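You operate a simulated robot arm through the tools that you are given. There is no shell and no other tool. Be economical: measure what you need, move in short steps, check, and stop when the job is done.

The job below is to be done with a simulated robot arm. You get a single attempt, and the scene is never put back.

## Task
Supper is over: turn the grill to 0, switch it off, slide both pans out.

Only the result counts: the job must be done as asked and must still hold three seconds after the hand-in. Knocking over, shifting, dropping, spilling or breaking anything else fails it.

## Robot
A 6-joint arm with a two-finger parallel gripper, fixed in place. Base frame: the origin is at the foot of the arm, x ahead of it, y to its left, z up; the work surface is at about z = 0. Readings come in m, rad, newtons and seconds.
With the tool pointing down near the work surface it reaches from about 0.12 to 0.5 m from the base axis. Its first joint turns from -1.257 to 1.257 rad. Payload 0.65 kg.
The tool frame sits at the grasp point between the pads (the TCP): z along the fingers, y along the line on which they close. The tips reach 0.025 m beyond it. Largest opening 0.076 m; finger width 0.018, thickness 0.01; the body of the gripper, 0.036 by 0.078 m, starts 0.045 m behind the TCP.
Orientation is that of the tool frame in the base frame, as a unit quaternion [x, y, z, w]. With the fingers straight down and closing along the base's y, the tool's x points along the base's -x, its y along +y and its z along -z.

## Interface
- The arm moves only by the tool arm_command. Its argument "deltas" is a list of rows, each an object (a shift or turn left out is 0, a gripper value left out holds the last) with "xyz": the shift along the tool's x, y, z in units of 150 mm (1.0 is 150 mm), a list of three; "turn": the turn, a rotation vector about the tool's x, y, z in units of 60 degrees (1.0 is 60 degrees), a list of three; "grip": the finger opening in cm, from 0 to 7.6. In form: [{"xyz": [tx, ty, tz], "turn": [wx, wy, wz], "grip": grip}, ...]. A call has 1 to 20 rows; each row is the pose to reach, as a shift and turn from the pose commanded when the call began, along the tool's axes at that moment. A call with a number of a shift or a turn outside -1 to 1 is refused whole. Each row takes 0.2 s and may step no farther than 0.05 m and 0.15 rad from the row before; otherwise, or with a gripper value out of range, the whole call is refused. Where a pose cannot be reached the arm comes as near as it can. A force on the tool above 40 N (or 10 N above the force at the start of the call, whichever is more), or a blocked arm, ends the call early, and 0.2 s more pass. The fingers move at their own pace (about 0.108 m/s each) and stop on an object; they squeeze with about 22 N. The grip force told is the motor's: it shows also when the fingers shut on nothing. Time passes only in rows, and 0.2 s behind the last, so rows that repeat a pose let the fingers close. The reply holds the time, the measured pose of the TCP, the force on the tool along the base axes, the opening and the grip force, in the units named above and with some noise.
- Cameras (640 x 400 px; columns grow to the right, rows downward): "scene" is fixed at [0.0585, 0.2715, 0.4139]; the picture's right is [-0.76, -0.65, 0.00], its down [-0.31, 0.37, -0.87] and it looks along [0.57, -0.67, -0.49] (base axes); focal length 219 px, centre (320, 200). "wrist" rides on the gripper at [0.058, 0.011, -0.081] in the tool frame; the picture's right is [-0.18, 0.98, 0.00], its down [-0.75, -0.14, -0.64] and it looks along [-0.63, -0.12, 0.77] (tool axes); focal length 243 px, centre (320, 200). There is no depth. A picture from a camera that has moved, and an enlarged one, comes with that camera's place and axes in the base frame and with its lens.
- grab_frame(camera): a new picture of that camera. No time passes.
- enlarge(camera, box): a new picture of the part [left, top, right, bottom] of that camera's present view, enlarged. No time passes.
- finish_job(): hands the job in; it is judged then, once.

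Go step by step. Nothing tells you positions but the pictures and the camera data: compare them with the known pose of the tool, close in by small moves and look again before you grip or let go. The budget is 120 turns and 76 pictures, counting those below and the enlarged ones. Unless the task says otherwise, let go and move clear before handing in, and close with one line.

The tools are called after "Call:" as name(argument=value, ...) on one line, values as JSON. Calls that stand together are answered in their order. arm_command: Moves the arm, as the interface text tells. Its arguments: {"type":"object","properties":{"deltas":{"type":"array","items":{"type":"object","properties":{"xyz":{"type":"array","items":{"type":"number"}},"turn":{"type":"array","items":{"type":"number"}},"grip":{"type":"number"}}}}},"required":["deltas"]} The other tools are called the same way: grab_frame (camera) takes a picture; enlarge (camera, box) takes an enlarged picture of a part of a camera's view; finish_job () hands the job in.

At the start:

```text
time: 0.0
eef_pos: [0.3157, -0.0389, 0.3436]
tcp_rot: [0.001, 1.0, 0.0, 0.0]
contact_force: [-0.9, 0.6, -1.0]
width: 0.0758
grip_force: 0.1
```

scene: 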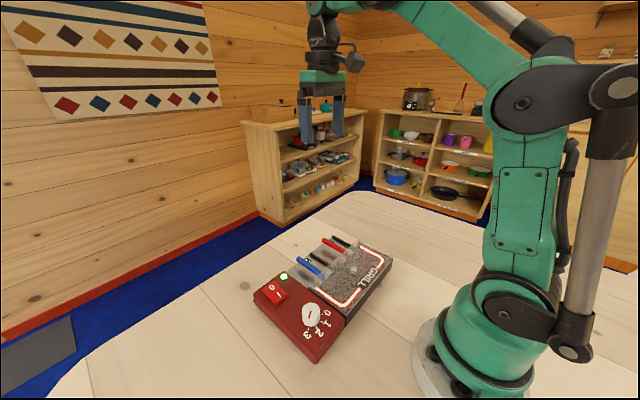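
wrist: 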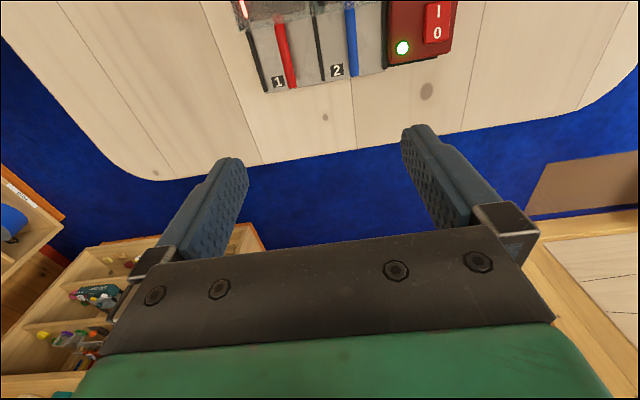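

I see a raclette-like grill on the table with a red control panel (rocker switch, dial, green light) and pans with red and blue handles. I'll take a closer look first.

Call:
enlarge(camera="scene", box=[240, 220, 400, 370])

Call:
enlarge(camera="wrist", box=[220, 0, 480, 120])

```text
2.67 times, centred on (320, 295) of scene
camera zoom: at [0.0585, 0.2715, 0.4139], right [-0.76, -0.65, 0.0], down [-0.31, 0.37, -0.87], along [0.57, -0.67, -0.49], focal length 584 px, centre (320, -53)
```

zoom: 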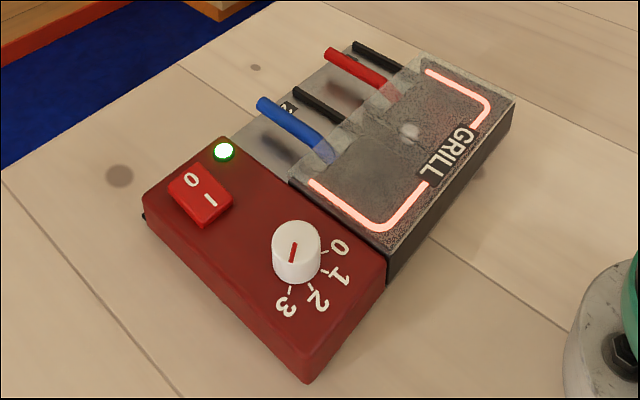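

```text
2.46 times, centred on (350, 60) of wrist
camera zoom: at [0.2585, -0.0281, 0.4242], right [0.18, 0.98, 0.0], down [0.75, -0.14, 0.64], along [0.63, -0.12, -0.77], focal length 597 px, centre (246, 545)
```

zoom: 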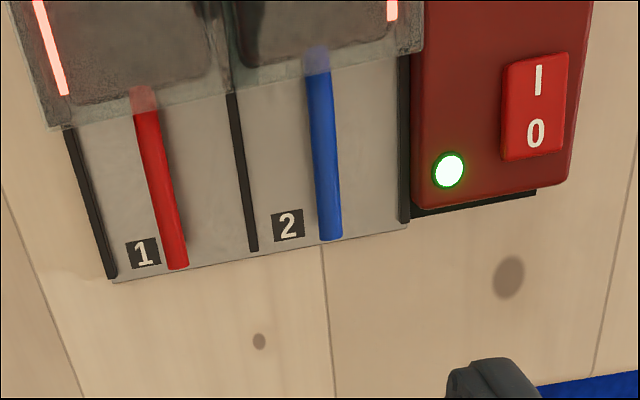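

Grill housing lies around x 0.17–0.27; the switch is near (0.307, 0.110, 0.05), the dial near (0.222, 0.104, 0.06), and the handles point along +x at y ≈ -0.09 and 0.004. I'll hover above the dial to look closer.

Call:
arm_command(deltas=[{"xyz": [0.105, 0.16, 0.16]}, {"xyz": [0.21, 0.32, 0.32]}, {"xyz": [0.315, 0.48, 0.48]}, {"xyz": [0.42, 0.64, 0.64]}, {"xyz": [0.525, 0.8, 0.8]}, {"xyz": [0.628, 0.956, 0.957]}, {"xyz": [0.628, 0.956, 0.957]}])

Call:
grab_frame(camera="wrist")

```text
time: 1.6
eef_pos: [0.2239, 0.1056, 0.2014]
tcp_rot: [0.001, 1.0, 0.0, 0.0]
contact_force: [0.8, 0.0, 0.3]
width: 0.0761
grip_force: 0.0
```

```text
71 pictures are left
camera wrist: at [0.1648, 0.1165, 0.2819], right [0.18, 0.98, 0.0], down [0.75, -0.14, 0.64], along [0.63, -0.12, -0.77], focal length 243 px, centre (320, 200)
```

wrist: 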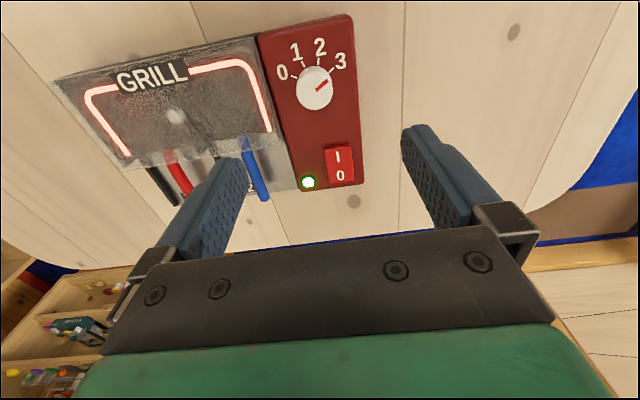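

Call:
enlarge(camera="wrist", box=[240, 10, 400, 110])

Call:
grab_frame(camera="scene")

```text
4.00 times, centred on (320, 60) of wrist
camera zoom: at [0.1648, 0.1165, 0.2819], right [0.18, 0.98, 0.0], down [0.75, -0.14, 0.64], along [0.63, -0.12, -0.77], focal length 970 px, centre (320, 760)
```

zoom: 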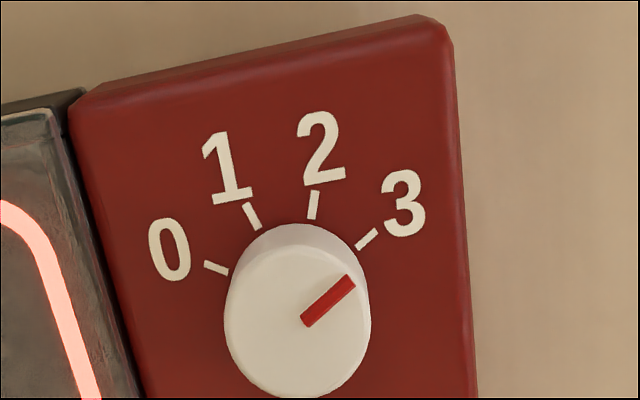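

```text
69 pictures are left
```

scene: 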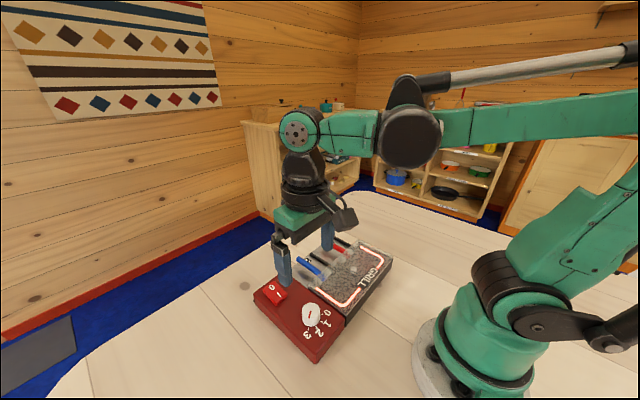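

The pointer is at 3 (≈120° in the base plane) and 0 is at ≈240°, so I need about 120° counterclockwise seen from above. I'll pre-rotate 60° the other way above the dial at (0.223, 0.1005).

Call:
arm_command(deltas=[{"xyz": [0.006, -0.034, 0.06], "turn": [0, 0, 0.125], "grip": 5.0}, {"xyz": [0.006, -0.034, 0.12], "turn": [0, 0, 0.25]}, {"xyz": [0.006, -0.034, 0.18], "turn": [0, 0, 0.375]}, {"xyz": [0.006, -0.034, 0.24], "turn": [0, 0, 0.5]}, {"xyz": [0.006, -0.034, 0.3], "turn": [0, 0, 0.625]}, {"xyz": [0.006, -0.034, 0.36], "turn": [0, 0, 0.75]}, {"xyz": [0.006, -0.034, 0.42], "turn": [0, 0, 0.875]}, {"xyz": [0.006, -0.034, 0.48], "turn": [0, 0, 1.0]}, {"xyz": [0.006, -0.034, 0.48], "turn": [0, 0, 1.0]}])

Call:
grab_frame(camera="wrist")

Call:
enlarge(camera="scene", box=[240, 220, 400, 370])

```text
time: 3.6
eef_pos: [0.2223, 0.0985, 0.1275]
tcp_rot: [0.501, 0.866, -0.001, 0.0]
contact_force: [-0.4, 0.1, 0.0]
width: 0.0498
grip_force: 0.0
```

```text
68 pictures are left
camera wrist: at [0.2024, 0.1544, 0.2083], right [0.94, 0.33, 0.0], down [0.25, -0.72, 0.64], along [0.21, -0.61, -0.77], focal length 243 px, centre (320, 200)
```

wrist: 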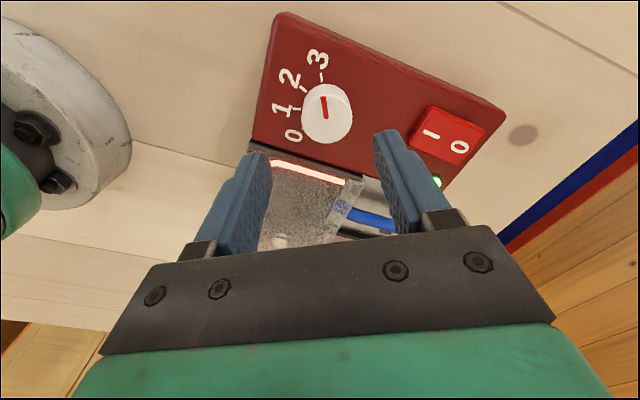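

```text
2.67 times, centred on (320, 295) of scene
camera zoom: at [0.0585, 0.2715, 0.4139], right [-0.76, -0.65, 0.0], down [-0.31, 0.37, -0.87], along [0.57, -0.67, -0.49], focal length 584 px, centre (320, -53)
```

zoom: 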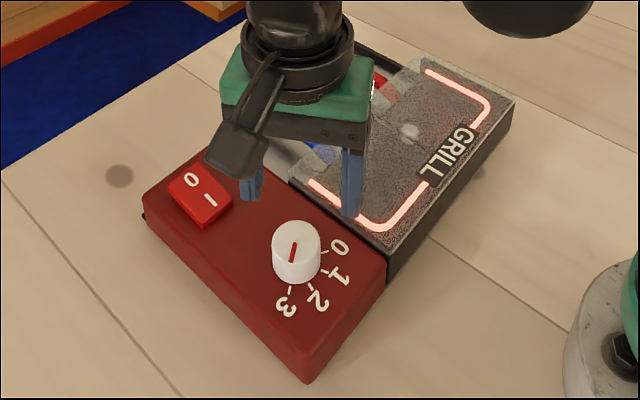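

Dial should lie below; I'll check it more precisely before descending.

Call:
enlarge(camera="wrist", box=[240, 60, 400, 160])

```text
4.00 times, centred on (320, 110) of wrist
camera zoom: at [0.2024, 0.1544, 0.2083], right [0.94, 0.33, 0.0], down [0.25, -0.72, 0.64], along [0.21, -0.61, -0.77], focal length 970 px, centre (320, 560)
```

zoom: 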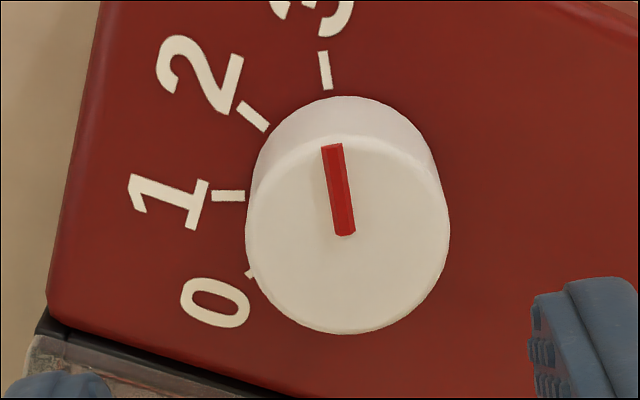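

The dial is centred near (0.2235, 0.102), top about 0.067. I'll descend around it to TCP z ≈ 0.08 and check.

Call:
arm_command(deltas=[{"xyz": [0.008, 0.02, 0.08]}, {"xyz": [0.008, 0.02, 0.16]}, {"xyz": [0.008, 0.02, 0.24]}, {"xyz": [0.008, 0.02, 0.32]}, {"xyz": [0.008, 0.02, 0.32]}])

Call:
grab_frame(camera="wrist")

Call:
enlarge(camera="scene", box=[240, 220, 400, 370])

```text
time: 4.8
eef_pos: [0.2243, 0.1012, 0.0806]
tcp_rot: [0.5, 0.866, 0.0, 0.0]
contact_force: [-0.4, -0.2, 0.4]
width: 0.0503
grip_force: 0.1
```

```text
65 pictures are left
camera wrist: at [0.2037, 0.1589, 0.1607], right [0.94, 0.33, 0.0], down [0.25, -0.72, 0.64], along [0.21, -0.61, -0.77], focal length 243 px, centre (320, 200)
```

wrist: 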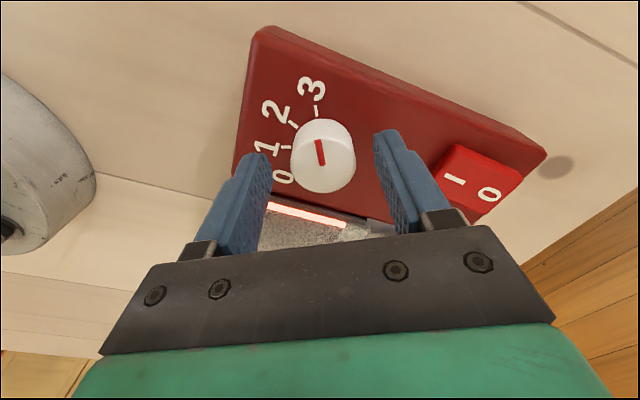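

```text
2.67 times, centred on (320, 295) of scene
camera zoom: at [0.0585, 0.2715, 0.4139], right [-0.76, -0.65, 0.0], down [-0.31, 0.37, -0.87], along [0.57, -0.67, -0.49], focal length 584 px, centre (320, -53)
```

zoom: 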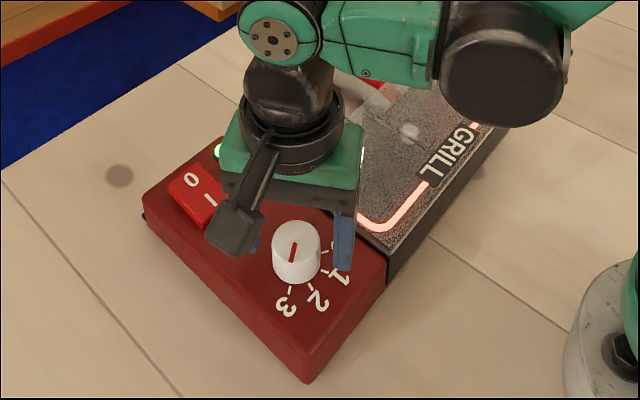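

The TCP lines up with the dial within a few mm. I'll close on it.

Call:
arm_command(deltas=[{"xyz": [0, 0, 0.013], "grip": 4.0}, {"xyz": [0, 0, 0.013], "grip": 3.0}, {"xyz": [0, 0, 0.013], "grip": 2.4}, {"xyz": [0, 0, 0.013], "grip": 2.4}])

Call:
grab_frame(camera="wrist")

```text
time: 5.8
eef_pos: [0.2246, 0.1021, 0.0777]
tcp_rot: [0.5, 0.866, 0.0, 0.0]
contact_force: [10.7, 7.6, -0.2]
width: 0.0317
grip_force: 21.7
```

```text
63 pictures are left
camera wrist: at [0.2044, 0.1589, 0.159], right [0.94, 0.33, 0.0], down [0.25, -0.72, 0.64], along [0.22, -0.61, -0.77], focal length 243 px, centre (320, 200)
```

wrist: 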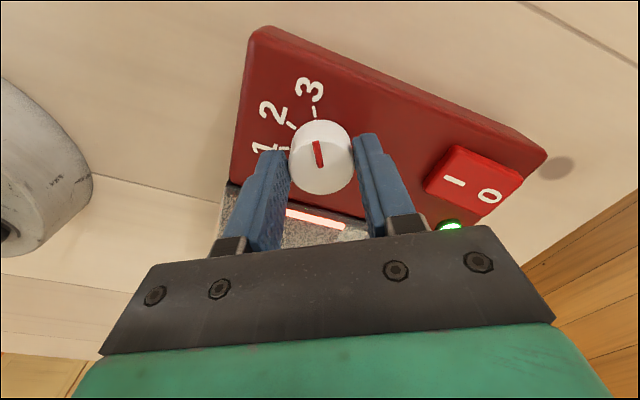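

Gripped with a side force: the dial's real top is nearer z 0.060. I'll reopen a bit, lower 6 mm, shift slightly, and grip again.

Call:
arm_command(deltas=[{"xyz": [0, 0, 0], "grip": 4.2}, {"xyz": [-0.006, 0.01, 0.0], "grip": 4.2}, {"xyz": [-0.006, 0.01, 0.02], "grip": 4.2}, {"xyz": [-0.006, 0.01, 0.04], "grip": 4.2}, {"xyz": [-0.006, 0.01, 0.04], "grip": 2.4}, {"xyz": [-0.006, 0.01, 0.04], "grip": 2.4}])

Call:
grab_frame(camera="wrist")

```text
time: 7.2
eef_pos: [0.2255, 0.1009, 0.0717]
tcp_rot: [0.5, 0.866, -0.001, 0.0]
contact_force: [-15.7, -9.2, 8.1]
width: 0.0316
grip_force: 22.1
```

```text
62 pictures are left
camera wrist: at [0.2058, 0.1575, 0.1525], right [0.94, 0.33, 0.0], down [0.26, -0.72, 0.64], along [0.21, -0.61, -0.77], focal length 243 px, centre (320, 200)
```

wrist: 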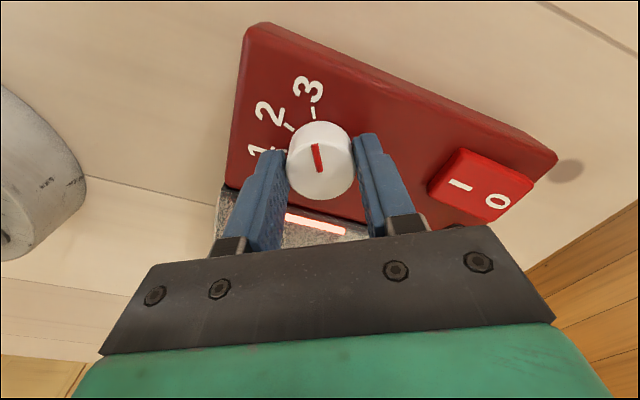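

Contact is near-balanced but slightly overshifted and touching down; I'll reopen, correct (+2 mm tool x, −0.9 mm tool y, up 1.2 mm) and grip again.

Call:
arm_command(deltas=[{"xyz": [0, 0, -0.008], "grip": 4.2}, {"xyz": [0.014, -0.006, -0.008], "grip": 4.2}, {"xyz": [0.014, -0.006, -0.008], "grip": 2.4}, {"xyz": [0.014, -0.006, -0.008], "grip": 2.4}, {"xyz": [0.014, -0.006, -0.008], "grip": 2.4}])

```text
time: 8.4
eef_pos: [0.2242, 0.1011, 0.0717]
tcp_rot: [0.5, 0.866, 0.0, 0.001]
contact_force: [11.7, 2.6, 0.6]
width: 0.0315
grip_force: 21.9
```

Balanced grip with little vertical load. Now I rotate the first 60° counterclockwise.

Call:
arm_command(deltas=[{"turn": [0, 0, -0.125]}, {"turn": [0, 0, -0.25]}, {"turn": [0, 0, -0.375]}, {"turn": [0, 0, -0.5]}, {"turn": [0, 0, -0.625]}, {"turn": [0, 0, -0.75]}, {"turn": [0, 0, -0.875]}, {"turn": [0, 0, -1.0]}])

Call:
grab_frame(camera="wrist")

```text
time: 10.2
eef_pos: [0.223, 0.1007, 0.0734]
tcp_rot: [-0.001, 1.0, -0.002, 0.001]
contact_force: [8.1, -24.5, 6.9]
width: 0.0318
grip_force: 22.3
```

```text
61 pictures are left
camera wrist: at [0.1655, 0.1135, 0.1538], right [0.18, 0.98, 0.0], down [0.75, -0.14, 0.65], along [0.63, -0.12, -0.76], focal length 243 px, centre (320, 200)
```

wrist: 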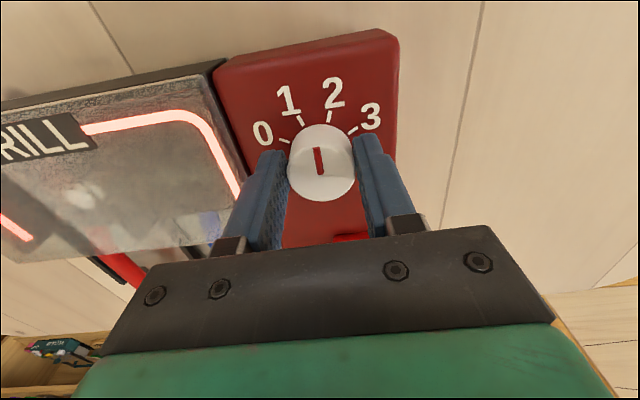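

The dial turned with the hand and now points between 1 and 2. I'll relieve the side force (−1.2 mm y) and turn the remaining 60°.

Call:
arm_command(deltas=[{"xyz": [0, -0.008, 0], "turn": [0, 0, -0.05]}, {"xyz": [0, -0.008, 0], "turn": [0, 0, -0.175]}, {"xyz": [0, -0.008, 0], "turn": [0, 0, -0.3]}, {"xyz": [0, -0.008, 0], "turn": [0, 0, -0.425]}, {"xyz": [0, -0.008, 0], "turn": [0, 0, -0.55]}, {"xyz": [0, -0.008, 0], "turn": [0, 0, -0.675]}, {"xyz": [0, -0.008, 0], "turn": [0, 0, -0.8]}, {"xyz": [0, -0.008, 0], "turn": [0, 0, -0.9]}, {"xyz": [0, -0.008, 0], "turn": [0, 0, -1.0]}])

Call:
enlarge(camera="wrist", box=[220, 60, 420, 240])

Call:
enlarge(camera="scene", box=[240, 220, 400, 370])

```text
time: 12.2
eef_pos: [0.2256, 0.1018, 0.0727]
tcp_rot: [-0.5, 0.866, -0.001, 0.001]
contact_force: [7.5, -4.9, 1.1]
width: 0.0314
grip_force: 21.4
```

```text
2.22 times, centred on (320, 150) of wrist
camera zoom: at [0.186, 0.0569, 0.1539], right [-0.76, 0.65, 0.0], down [0.5, 0.58, 0.64], along [0.42, 0.49, -0.77], focal length 539 px, centre (320, 311)
```

zoom: 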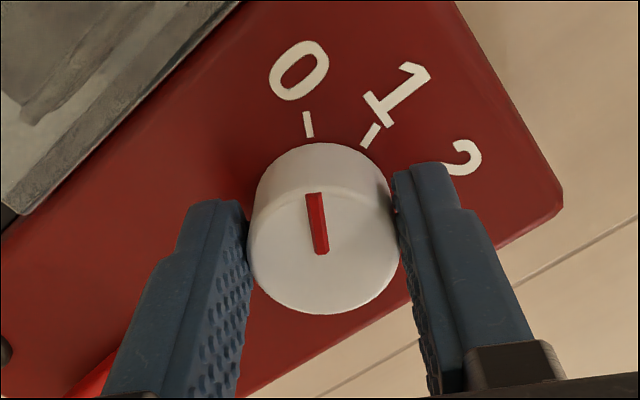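

```text
2.67 times, centred on (320, 295) of scene
camera zoom: at [0.0585, 0.2715, 0.4139], right [-0.76, -0.65, 0.0], down [-0.31, 0.37, -0.87], along [0.57, -0.67, -0.49], focal length 584 px, centre (320, -53)
```

zoom: 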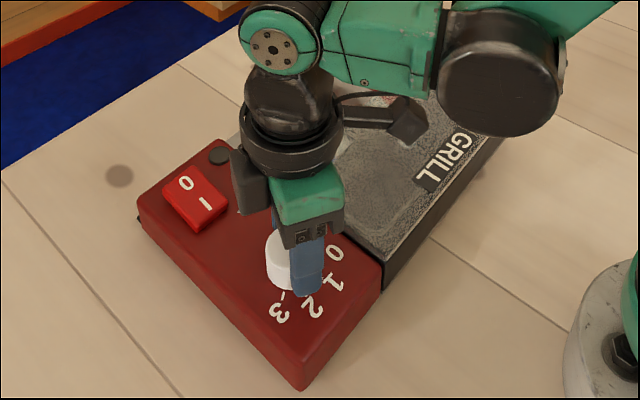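

The pointer is at 0 and the glow/light went out; the grill seems to have shifted a few mm under the side forces, so I'll be gentler. Release gently and rise.

Call:
arm_command(deltas=[{"grip": 3.6}, {"grip": 4.4}, {"xyz": [0, 0, -0.15]}, {"xyz": [0, 0, -0.4]}, {"xyz": [0, 0, -0.65]}, {"xyz": [0, 0, -0.65]}])

Call:
grab_frame(camera="wrist")

Call:
enlarge(camera="scene", box=[240, 220, 400, 370])

```text
time: 13.6
eef_pos: [0.2233, 0.0998, 0.1682]
tcp_rot: [-0.5, 0.866, 0.0, 0.001]
contact_force: [0.0, -0.1, -0.2]
width: 0.0437
grip_force: 0.0
```

```text
58 pictures are left
camera wrist: at [0.1853, 0.0566, 0.2497], right [-0.76, 0.65, 0.0], down [0.5, 0.58, 0.64], along [0.42, 0.49, -0.77], focal length 243 px, centre (320, 200)
```

wrist: 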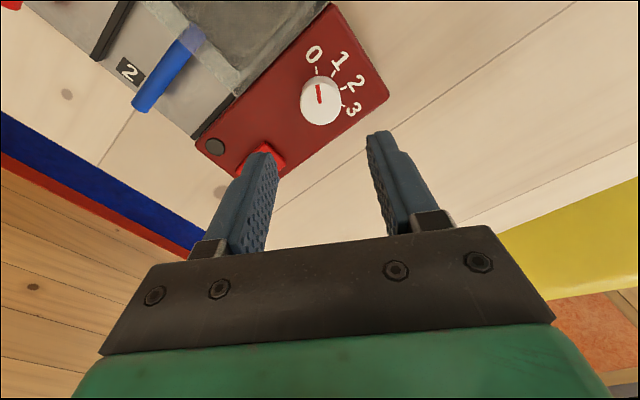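

```text
2.67 times, centred on (320, 295) of scene
camera zoom: at [0.0585, 0.2715, 0.4139], right [-0.76, -0.65, 0.0], down [-0.31, 0.37, -0.87], along [0.57, -0.67, -0.49], focal length 584 px, centre (320, -53)
```

zoom: 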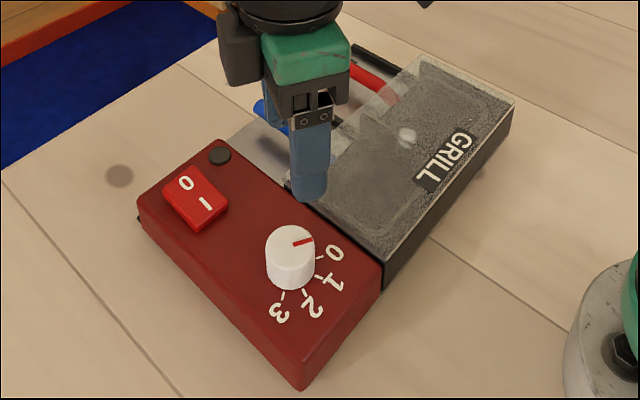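

Let me verify the pointer and the switch state with an enlarged view.

Call:
enlarge(camera="wrist", box=[260, 20, 400, 130])

```text
3.64 times, centred on (330, 75) of wrist
camera zoom: at [0.1853, 0.0566, 0.2497], right [-0.76, 0.65, 0.0], down [0.5, 0.58, 0.64], along [0.42, 0.49, -0.77], focal length 882 px, centre (284, 654)
```

zoom: 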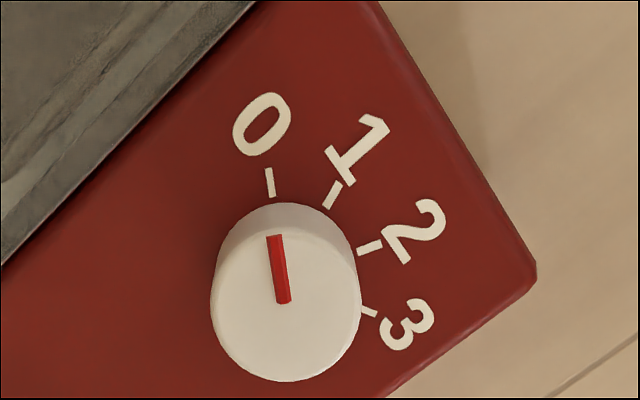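

Dial is squarely at 0. Next I straighten the hand, close the fingers and hover over the switch near (0.305, 0.112).

Call:
arm_command(deltas=[{"xyz": [-0.043, -0.054, 0], "turn": [0, 0, 0.125], "grip": 0}, {"xyz": [-0.086, -0.108, 0], "turn": [0, 0, 0.25]}, {"xyz": [-0.129, -0.162, 0], "turn": [0, 0, 0.375]}, {"xyz": [-0.172, -0.216, 0], "turn": [0, 0, 0.5]}, {"xyz": [-0.215, -0.27, 0], "turn": [0, 0, 0.625]}, {"xyz": [-0.258, -0.325, 0], "turn": [0, 0, 0.75]}, {"xyz": [-0.3, -0.38, 0], "turn": [0, 0, 0.875]}, {"xyz": [-0.343, -0.433, 0], "turn": [0, 0, 1.0]}, {"xyz": [-0.343, -0.433, 0], "turn": [0, 0, 1.0]}])

Call:
grab_frame(camera="wrist")

Call:
enlarge(camera="scene", box=[240, 220, 400, 370])

```text
time: 15.6
eef_pos: [0.3051, 0.1123, 0.1692]
tcp_rot: [0.0, 1.0, 0.001, 0.0]
contact_force: [0.0, 0.3, 0.4]
width: 0.0001
grip_force: 22.4
```

```text
55 pictures are left
camera wrist: at [0.2479, 0.1245, 0.2513], right [0.19, 0.98, 0.0], down [0.75, -0.14, 0.64], along [0.63, -0.12, -0.77], focal length 243 px, centre (320, 200)
```

wrist: 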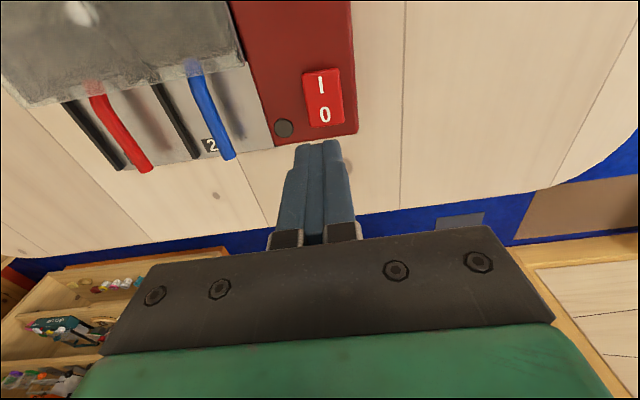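

```text
2.67 times, centred on (320, 295) of scene
camera zoom: at [0.0585, 0.2715, 0.4139], right [-0.76, -0.65, 0.0], down [-0.31, 0.37, -0.87], along [0.57, -0.67, -0.49], focal length 584 px, centre (320, -53)
```

zoom: 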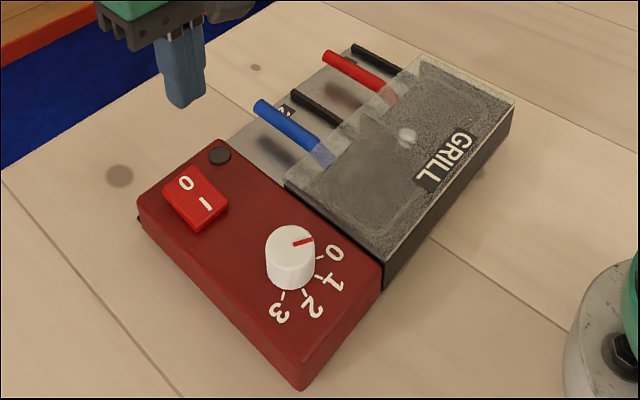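

Look closely at the rocker to see which side is raised.

Call:
enlarge(camera="wrist", box=[260, 50, 380, 150])

Call:
enlarge(camera="scene", box=[265, 270, 315, 310])

```text
4.00 times, centred on (320, 100) of wrist
camera zoom: at [0.2479, 0.1245, 0.2513], right [0.19, 0.98, 0.0], down [0.75, -0.14, 0.64], along [0.63, -0.12, -0.77], focal length 970 px, centre (320, 600)
```

zoom: 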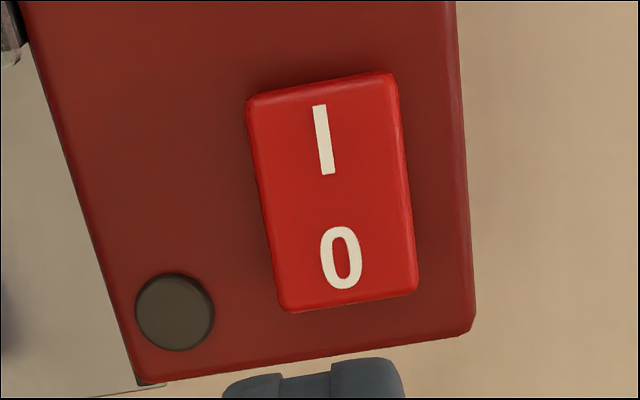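

```text
10.00 times, centred on (290, 290) of scene
camera zoom: at [0.0585, 0.2715, 0.4139], right [-0.76, -0.65, 0.0], down [-0.31, 0.37, -0.87], along [0.57, -0.67, -0.49], focal length 2189 px, centre (620, -700)
```

zoom: 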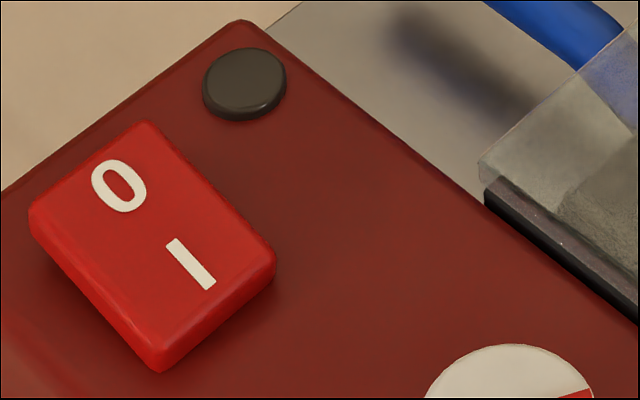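

The rocker's 0 half is at about (0.322, 0.114, 0.055). I'll move over it and down to just above (tips at ~0.065).

Call:
arm_command(deltas=[{"xyz": [-0.06, 0.013, 0.0]}, {"xyz": [-0.13, 0.013, 0.2]}, {"xyz": [-0.13, 0.013, 0.4]}, {"xyz": [-0.13, 0.013, 0.527]}, {"xyz": [-0.13, 0.013, 0.527]}])

Call:
grab_frame(camera="wrist")

Call:
enlarge(camera="scene", box=[250, 250, 330, 310])

```text
time: 16.8
eef_pos: [0.3256, 0.115, 0.0915]
tcp_rot: [0.0, 1.0, 0.0, 0.0]
contact_force: [0.4, 0.5, -0.3]
width: 0.0
grip_force: 22.3
```

```text
51 pictures are left
camera wrist: at [0.2671, 0.1275, 0.1727], right [0.18, 0.98, 0.0], down [0.75, -0.14, 0.64], along [0.63, -0.12, -0.77], focal length 243 px, centre (320, 200)
```

wrist: 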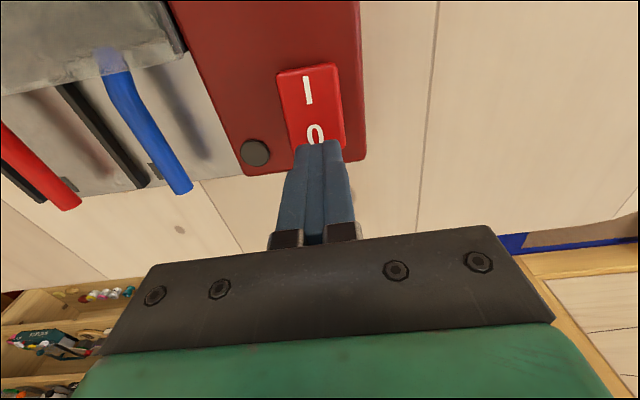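

```text
6.67 times, centred on (290, 280) of scene
camera zoom: at [0.0585, 0.2715, 0.4139], right [-0.76, -0.65, 0.0], down [-0.31, 0.37, -0.87], along [0.57, -0.67, -0.49], focal length 1459 px, centre (520, -333)
```

zoom: 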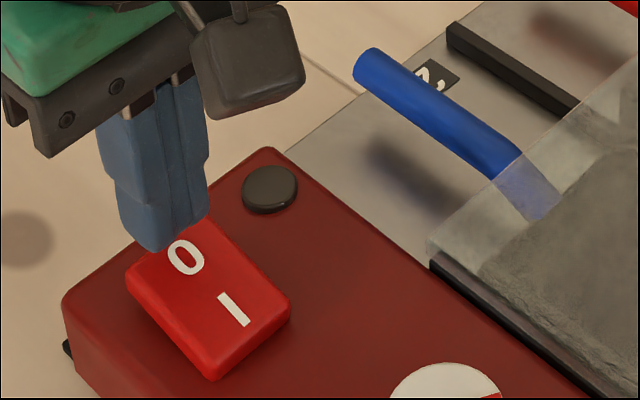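

Well aligned over the 0 end. I press down in small steps, watching the force.

Call:
arm_command(deltas=[{"xyz": [0.01, 0, 0.03]}, {"xyz": [0.01, 0, 0.06]}, {"xyz": [0.01, 0, 0.08]}, {"xyz": [0.01, 0, 0.1]}])

Call:
enlarge(camera="scene", box=[250, 250, 330, 310])

```text
time: 17.9
eef_pos: [0.326, 0.1151, 0.0766]
tcp_rot: [0.0, 1.0, 0.001, 0.004]
contact_force: [2.9, 0.8, 9.8]
width: 0.0
grip_force: 21.9
stopped in row 4: the force on the tool passed its limit (the readings are from after the stop); the commanded pose is now the measured one
```

```text
6.67 times, centred on (290, 280) of scene
camera zoom: at [0.0585, 0.2715, 0.4139], right [-0.76, -0.65, 0.0], down [-0.31, 0.37, -0.87], along [0.57, -0.67, -0.49], focal length 1459 px, centre (520, -333)
```

zoom: 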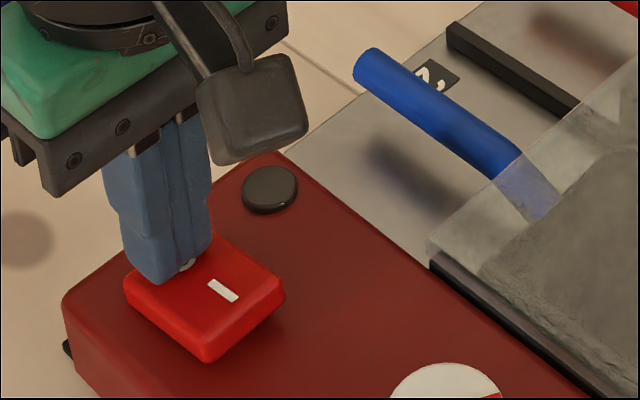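

The rocker tilted: the I end rose. I'll lift off and verify that it stays.

Call:
arm_command(deltas=[{"xyz": [0, 0, -0.1]}, {"xyz": [0, 0, -0.3]}, {"xyz": [0, 0, -0.5]}, {"xyz": [0, 0, -0.5]}])

Call:
enlarge(camera="scene", box=[250, 250, 330, 310])

Call:
grab_frame(camera="wrist")

```text
time: 18.9
eef_pos: [0.3254, 0.1156, 0.1547]
tcp_rot: [0.0, 1.0, 0.0, 0.003]
contact_force: [0.5, -0.2, -0.2]
width: 0.0
grip_force: 21.7
```

```text
6.67 times, centred on (290, 280) of scene
camera zoom: at [0.0585, 0.2715, 0.4139], right [-0.76, -0.65, 0.0], down [-0.31, 0.37, -0.87], along [0.57, -0.67, -0.49], focal length 1459 px, centre (520, -333)
```

zoom: 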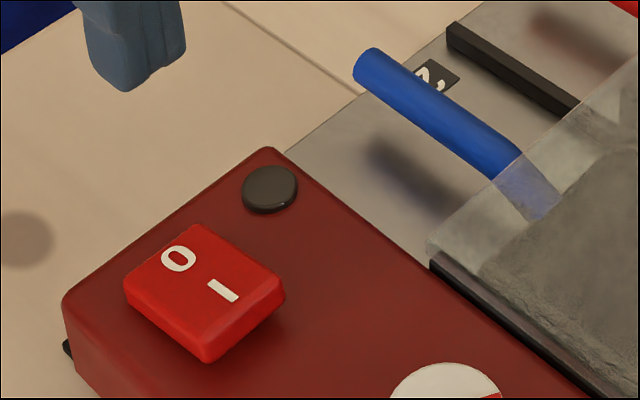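

```text
47 pictures are left
camera wrist: at [0.2664, 0.1275, 0.2344], right [0.18, 0.98, 0.0], down [0.75, -0.14, 0.65], along [0.64, -0.12, -0.76], focal length 243 px, centre (320, 200)
```

wrist: 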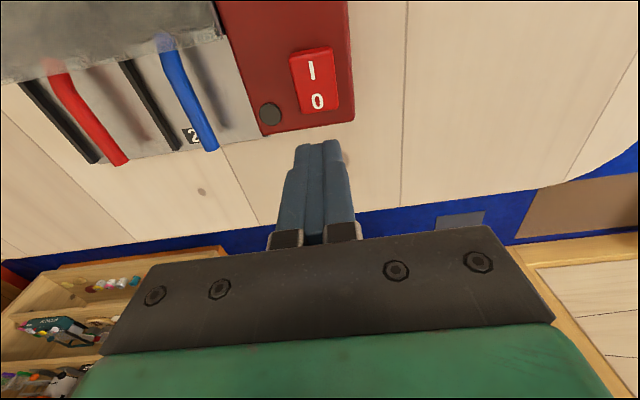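

Switch is off with the I end up, and stays. Next I hover over the blue handle near (0.335, 0.012) with the fingers open 3 cm.

Call:
arm_command(deltas=[{"xyz": [-0.02, -0.23, 0], "grip": 3.2}, {"xyz": [-0.04, -0.46, 0.05]}, {"xyz": [-0.065, -0.69, 0.1]}, {"xyz": [-0.065, -0.69, 0.2]}, {"xyz": [-0.065, -0.69, 0.2]}])

Call:
grab_frame(camera="wrist")

Call:
enlarge(camera="scene", box=[270, 210, 400, 310])

```text
time: 20.1
eef_pos: [0.3335, 0.0127, 0.1218]
tcp_rot: [-0.001, 1.0, 0.0, 0.003]
contact_force: [-0.1, 0.3, -0.1]
width: 0.0319
grip_force: 0.1
```

```text
46 pictures are left
camera wrist: at [0.2761, 0.0245, 0.2022], right [0.18, 0.98, 0.0], down [0.75, -0.14, 0.65], along [0.64, -0.12, -0.76], focal length 243 px, centre (320, 200)
```

wrist: 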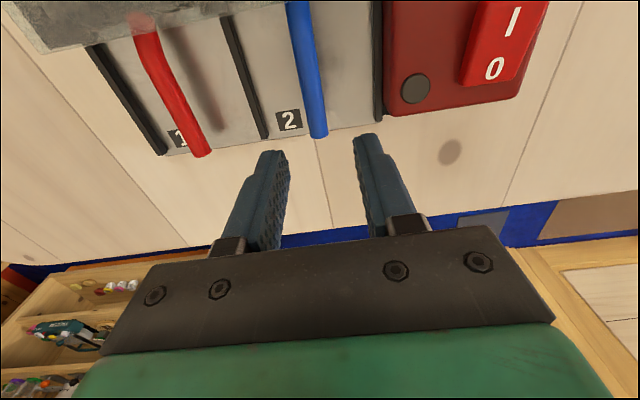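

```text
4.00 times, centred on (335, 260) of scene
camera zoom: at [0.0585, 0.2715, 0.4139], right [-0.76, -0.65, 0.0], down [-0.31, 0.37, -0.87], along [0.57, -0.67, -0.49], focal length 876 px, centre (260, -40)
```

zoom: 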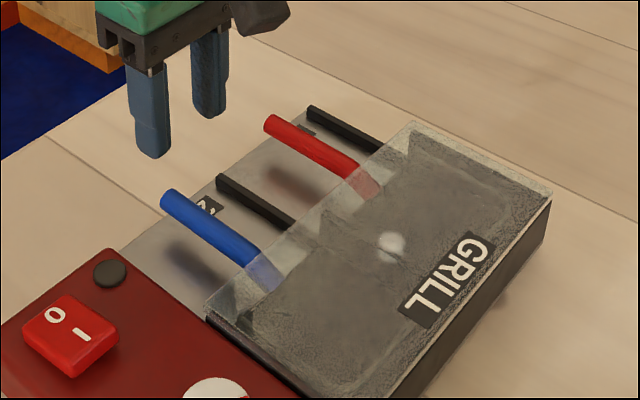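

Blue handle runs along x at y ≈ 0.0105, z ≈ 0.038, its tip at x ≈ 0.351. I'll descend around it to TCP z ≈ 0.045.

Call:
arm_command(deltas=[{"xyz": [0, -0.014, 0.15]}, {"xyz": [0, -0.014, 0.3]}, {"xyz": [0, -0.014, 0.42]}, {"xyz": [0, -0.014, 0.51]}, {"xyz": [0, -0.014, 0.51]}])

Call:
grab_frame(camera="wrist")

Call:
enlarge(camera="scene", box=[270, 210, 400, 310])

```text
time: 21.3
eef_pos: [0.3368, 0.0104, 0.0459]
tcp_rot: [0.001, 1.0, 0.001, 0.004]
contact_force: [-1.0, -0.2, 0.1]
width: 0.0317
grip_force: 0.0
```

```text
44 pictures are left
camera wrist: at [0.2776, 0.0216, 0.1256], right [0.18, 0.98, 0.0], down [0.75, -0.14, 0.65], along [0.64, -0.12, -0.76], focal length 243 px, centre (320, 200)
```

wrist: 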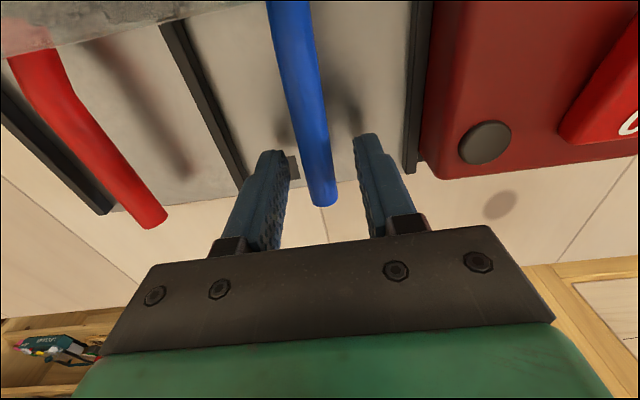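

```text
4.00 times, centred on (335, 260) of scene
camera zoom: at [0.0585, 0.2715, 0.4139], right [-0.76, -0.65, 0.0], down [-0.31, 0.37, -0.87], along [0.57, -0.67, -0.49], focal length 876 px, centre (260, -40)
```

zoom: 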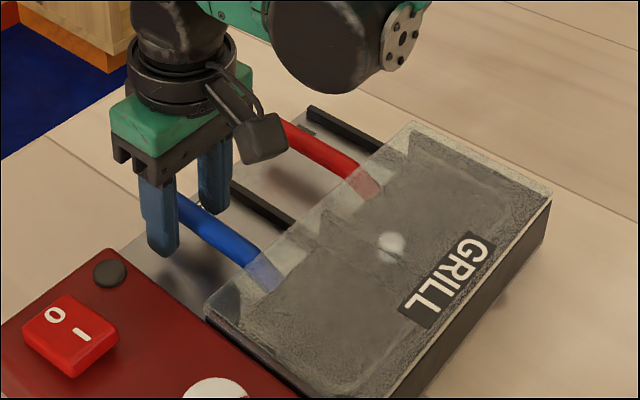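

The handle is centred between the fingers. Close gently on it.

Call:
arm_command(deltas=[{"grip": 1.8}, {"grip": 1.2}, {"grip": 0.6}, {"grip": 0.4}])

```text
time: 22.3
eef_pos: [0.3367, 0.0098, 0.0453]
tcp_rot: [0.0, 1.0, 0.001, 0.003]
contact_force: [-0.4, 0.7, -0.1]
width: 0.013
grip_force: 22.1
```

Gripped (13 mm). Pull +x slowly by 4 cm.

Call:
arm_command(deltas=[{"xyz": [-0.05, 0, 0]}, {"xyz": [-0.1, 0, 0]}, {"xyz": [-0.15, 0, 0]}, {"xyz": [-0.2, 0, 0]}, {"xyz": [-0.26, 0, 0]}])

Call:
grab_frame(camera="scene")

Call:
grab_frame(camera="wrist")

```text
time: 23.5
eef_pos: [0.3761, 0.0107, 0.0456]
tcp_rot: [0.0, 1.0, 0.0, 0.003]
contact_force: [0.7, 0.2, -0.3]
width: 0.0132
grip_force: 22.2
```

```text
42 pictures are left
```

scene: 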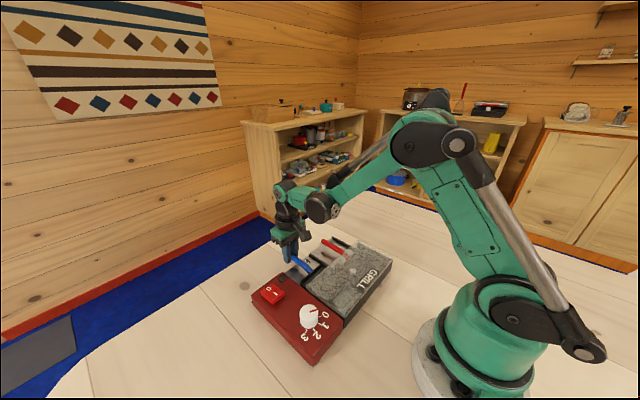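

```text
41 pictures are left
camera wrist: at [0.3165, 0.0219, 0.1264], right [0.18, 0.98, 0.0], down [0.75, -0.14, 0.65], along [0.64, -0.12, -0.76], focal length 243 px, centre (320, 200)
```

wrist: 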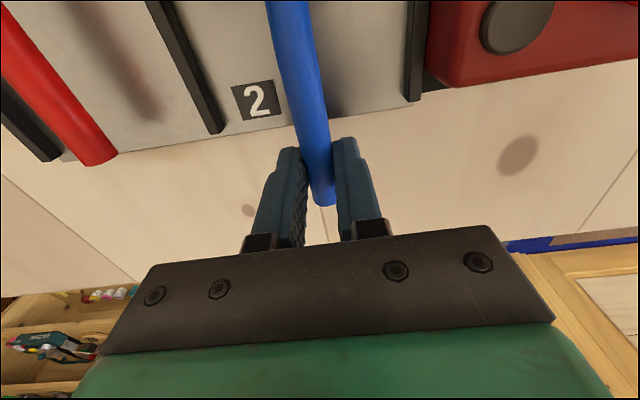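

It slides freely. Pull 4 cm more.

Call:
arm_command(deltas=[{"xyz": [-0.05, 0, 0]}, {"xyz": [-0.1, 0, 0]}, {"xyz": [-0.15, 0, 0]}, {"xyz": [-0.2, 0, 0]}, {"xyz": [-0.26, 0, 0]}])

Call:
enlarge(camera="scene", box=[250, 210, 400, 310])

Call:
grab_frame(camera="wrist")

```text
time: 24.7
eef_pos: [0.4135, 0.0103, 0.0456]
tcp_rot: [0.0, 1.0, 0.0, 0.003]
contact_force: [-0.4, 0.4, 0.3]
width: 0.0133
grip_force: 22.2
```

```text
4.00 times, centred on (325, 260) of scene
camera zoom: at [0.0585, 0.2715, 0.4139], right [-0.76, -0.65, 0.0], down [-0.31, 0.37, -0.87], along [0.57, -0.67, -0.49], focal length 876 px, centre (300, -40)
```

zoom: 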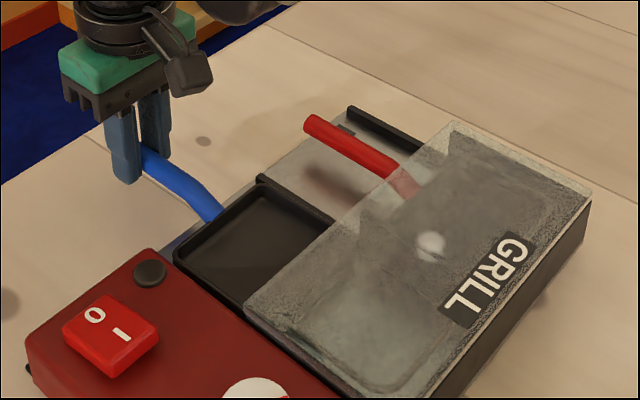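

```text
39 pictures are left
camera wrist: at [0.3552, 0.0221, 0.1271], right [0.18, 0.98, 0.0], down [0.75, -0.14, 0.65], along [0.64, -0.12, -0.76], focal length 243 px, centre (320, 200)
```

wrist: 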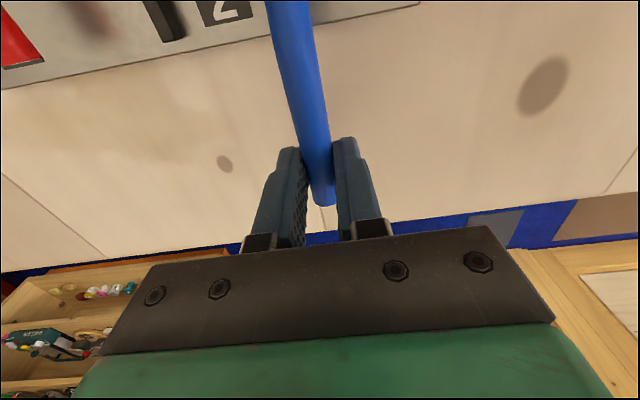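

The pan is now mostly out from under the lid. Pull another 1.5 cm and look for its rear edge.

Call:
arm_command(deltas=[{"xyz": [-0.05, 0, 0]}, {"xyz": [-0.1, 0, 0]}, {"xyz": [-0.1, 0, 0]}])

Call:
enlarge(camera="scene", box=[270, 240, 370, 310])

```text
time: 25.5
eef_pos: [0.4267, 0.0104, 0.0469]
tcp_rot: [0.0, 1.0, 0.0, 0.004]
contact_force: [-0.2, 0.1, -0.3]
width: 0.0131
grip_force: 22.1
```

```text
5.71 times, centred on (320, 275) of scene
camera zoom: at [0.0585, 0.2715, 0.4139], right [-0.76, -0.65, 0.0], down [-0.31, 0.37, -0.87], along [0.57, -0.67, -0.49], focal length 1251 px, centre (320, -229)
```

zoom: 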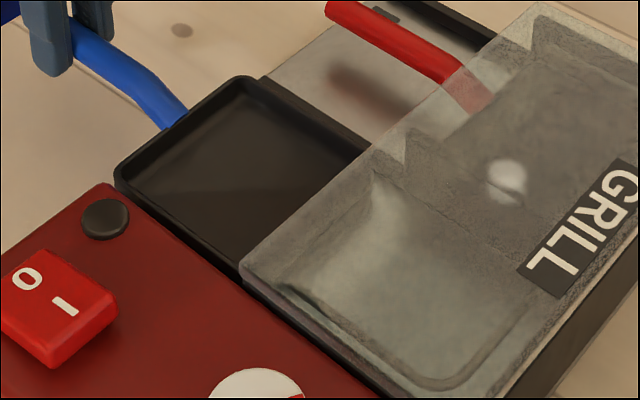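

Rear edge isn't out yet. Continue 1.5 cm.

Call:
arm_command(deltas=[{"xyz": [-0.05, 0, 0]}, {"xyz": [-0.1, 0, 0]}, {"xyz": [-0.1, 0, 0]}])

Call:
enlarge(camera="scene", box=[270, 240, 370, 310])

```text
time: 26.3
eef_pos: [0.4434, 0.0113, 0.0466]
tcp_rot: [0.0, 1.0, 0.0, 0.003]
contact_force: [0.3, 0.2, -0.2]
width: 0.0134
grip_force: 22.0
```

```text
5.71 times, centred on (320, 275) of scene
camera zoom: at [0.0585, 0.2715, 0.4139], right [-0.76, -0.65, 0.0], down [-0.31, 0.37, -0.87], along [0.57, -0.67, -0.49], focal length 1251 px, centre (320, -229)
```

zoom: 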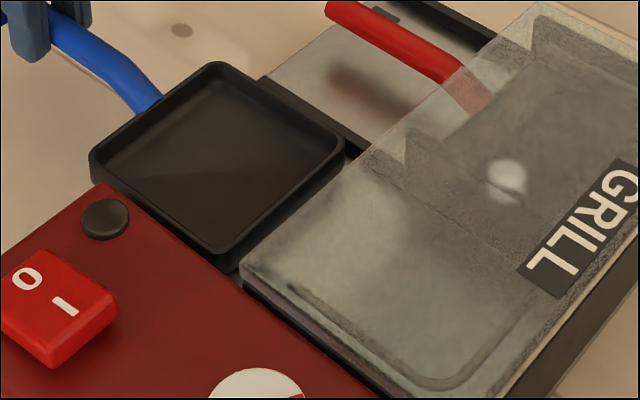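

The pan's rear edge is clear of the lid, with most of the pan still resting on the tray. Release and rise.

Call:
arm_command(deltas=[{"grip": 2.0}, {"grip": 3.2}, {"grip": 3.2}, {"xyz": [0, 0, -0.15]}, {"xyz": [0, 0, -0.35]}, {"xyz": [0, 0, -0.55]}, {"xyz": [0, 0, -0.55]}])

Call:
grab_frame(camera="wrist")

Call:
enlarge(camera="scene", box=[240, 210, 400, 310])

```text
time: 27.9
eef_pos: [0.4428, 0.0114, 0.1302]
tcp_rot: [0.0, 1.0, 0.0, 0.003]
contact_force: [0.5, 0.5, -0.4]
width: 0.032
grip_force: 0.0
```

```text
36 pictures are left
camera wrist: at [0.3847, 0.0234, 0.2112], right [0.18, 0.98, 0.0], down [0.75, -0.14, 0.65], along [0.64, -0.12, -0.76], focal length 243 px, centre (320, 200)
```

wrist: 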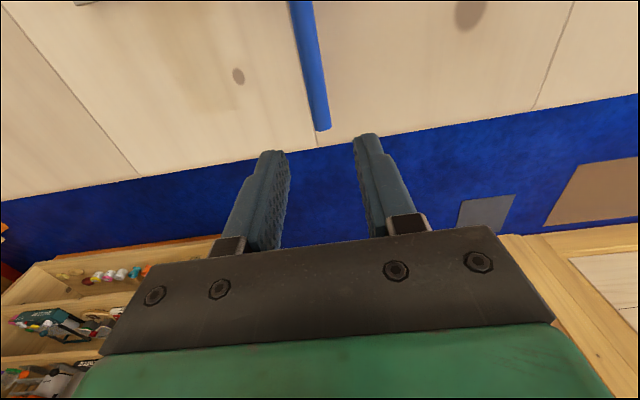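

```text
4.00 times, centred on (320, 260) of scene
camera zoom: at [0.0585, 0.2715, 0.4139], right [-0.76, -0.65, 0.0], down [-0.31, 0.37, -0.87], along [0.57, -0.67, -0.49], focal length 876 px, centre (320, -40)
```

zoom: 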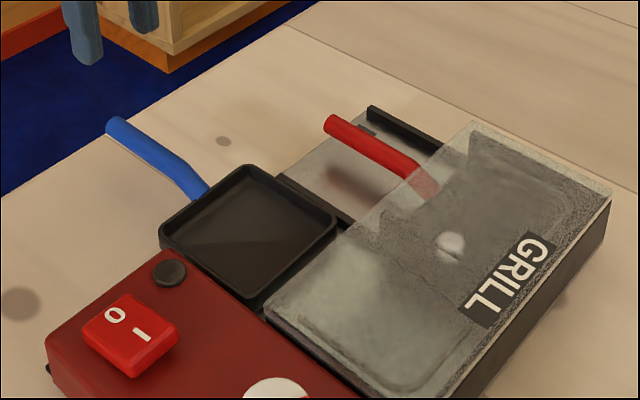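

Blue pan sits stably. Now go above the red handle near (0.335, -0.080).

Call:
arm_command(deltas=[{"xyz": [0.18, -0.15, 0]}, {"xyz": [0.36, -0.3, 0]}, {"xyz": [0.54, -0.45, 0]}, {"xyz": [0.72, -0.61, 0.03]}, {"xyz": [0.72, -0.61, 0.05]}, {"xyz": [0.72, -0.61, 0.05]}])

Call:
grab_frame(camera="wrist")

```text
time: 29.3
eef_pos: [0.3347, -0.0804, 0.1211]
tcp_rot: [0.0, 1.0, 0.0, 0.003]
contact_force: [1.3, -0.2, -0.4]
width: 0.0321
grip_force: 0.0
```

```text
34 pictures are left
camera wrist: at [0.2763, -0.0684, 0.202], right [0.18, 0.98, 0.0], down [0.75, -0.14, 0.65], along [0.64, -0.12, -0.76], focal length 243 px, centre (320, 200)
```

wrist: 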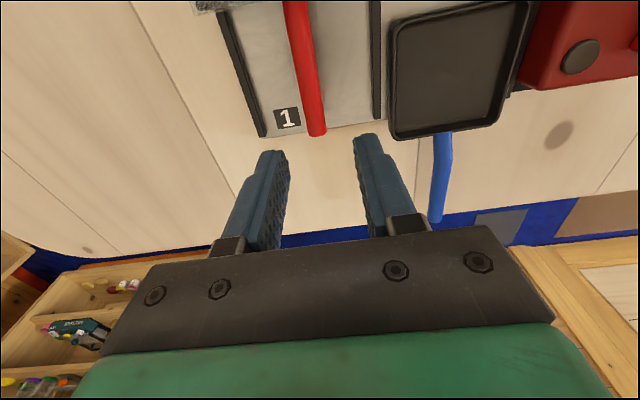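

Red handle sits at y ≈ -0.083, same geometry as blue. Descend and grip.

Call:
arm_command(deltas=[{"xyz": [0, -0.017, 0.15]}, {"xyz": [0, -0.017, 0.3]}, {"xyz": [0, -0.017, 0.42]}, {"xyz": [0, -0.017, 0.503]}, {"xyz": [0, -0.017, 0.503]}])

Call:
grab_frame(camera="wrist")

```text
time: 30.5
eef_pos: [0.3356, -0.0832, 0.0435]
tcp_rot: [0.0, 1.0, 0.0, 0.004]
contact_force: [-0.7, 0.7, -0.9]
width: 0.0321
grip_force: 0.0
```

```text
33 pictures are left
camera wrist: at [0.2773, -0.0716, 0.125], right [0.18, 0.98, 0.0], down [0.75, -0.14, 0.65], along [0.64, -0.12, -0.76], focal length 243 px, centre (320, 200)
```

wrist: 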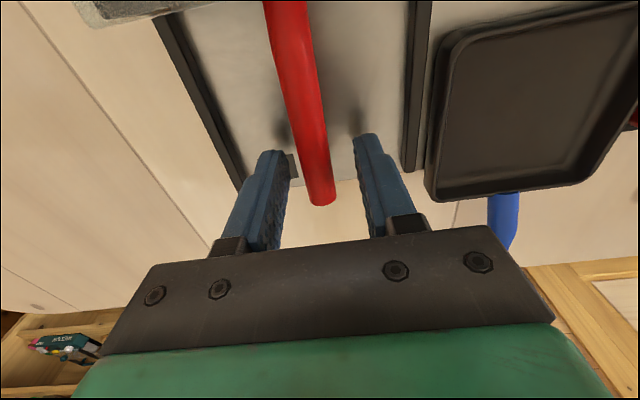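

Centred. Close, then in the next call pull.

Call:
arm_command(deltas=[{"grip": 1.8}, {"grip": 1.2}, {"grip": 0.6}, {"grip": 0.4}])

Call:
arm_command(deltas=[{"xyz": [-0.05, 0, 0]}, {"xyz": [-0.1, 0, 0]}, {"xyz": [-0.15, 0, 0]}, {"xyz": [-0.2, 0, 0]}, {"xyz": [-0.25, 0, 0]}, {"xyz": [-0.3, 0, 0]}, {"xyz": [-0.35, 0, 0]}, {"xyz": [-0.4, 0, 0]}, {"xyz": [-0.45, 0, 0]}, {"xyz": [-0.5, 0, 0]}, {"xyz": [-0.5, 0, 0]}])

Call:
enlarge(camera="scene", box=[240, 210, 400, 310])

```text
time: 31.5
eef_pos: [0.3358, -0.0839, 0.0443]
tcp_rot: [0.0, 1.0, 0.0, 0.003]
contact_force: [-0.1, -0.5, 0.6]
width: 0.0131
grip_force: 21.7
```

```text
time: 33.9
eef_pos: [0.4111, -0.0843, 0.045]
tcp_rot: [-0.001, 1.0, 0.0, 0.004]
contact_force: [-0.4, 0.6, 0.6]
width: 0.0133
grip_force: 21.2
```

```text
4.00 times, centred on (320, 260) of scene
camera zoom: at [0.0585, 0.2715, 0.4139], right [-0.76, -0.65, 0.0], down [-0.31, 0.37, -0.87], along [0.57, -0.67, -0.49], focal length 876 px, centre (320, -40)
```

zoom: 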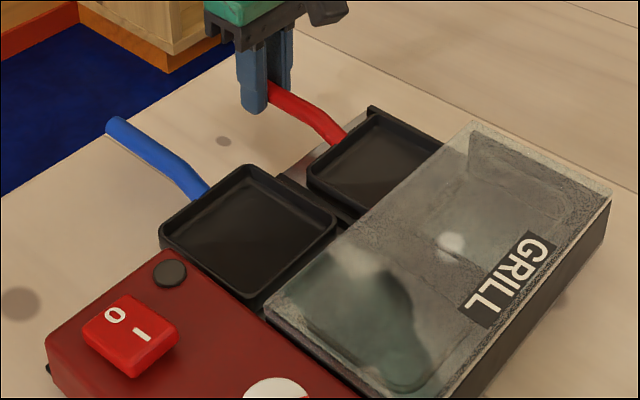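

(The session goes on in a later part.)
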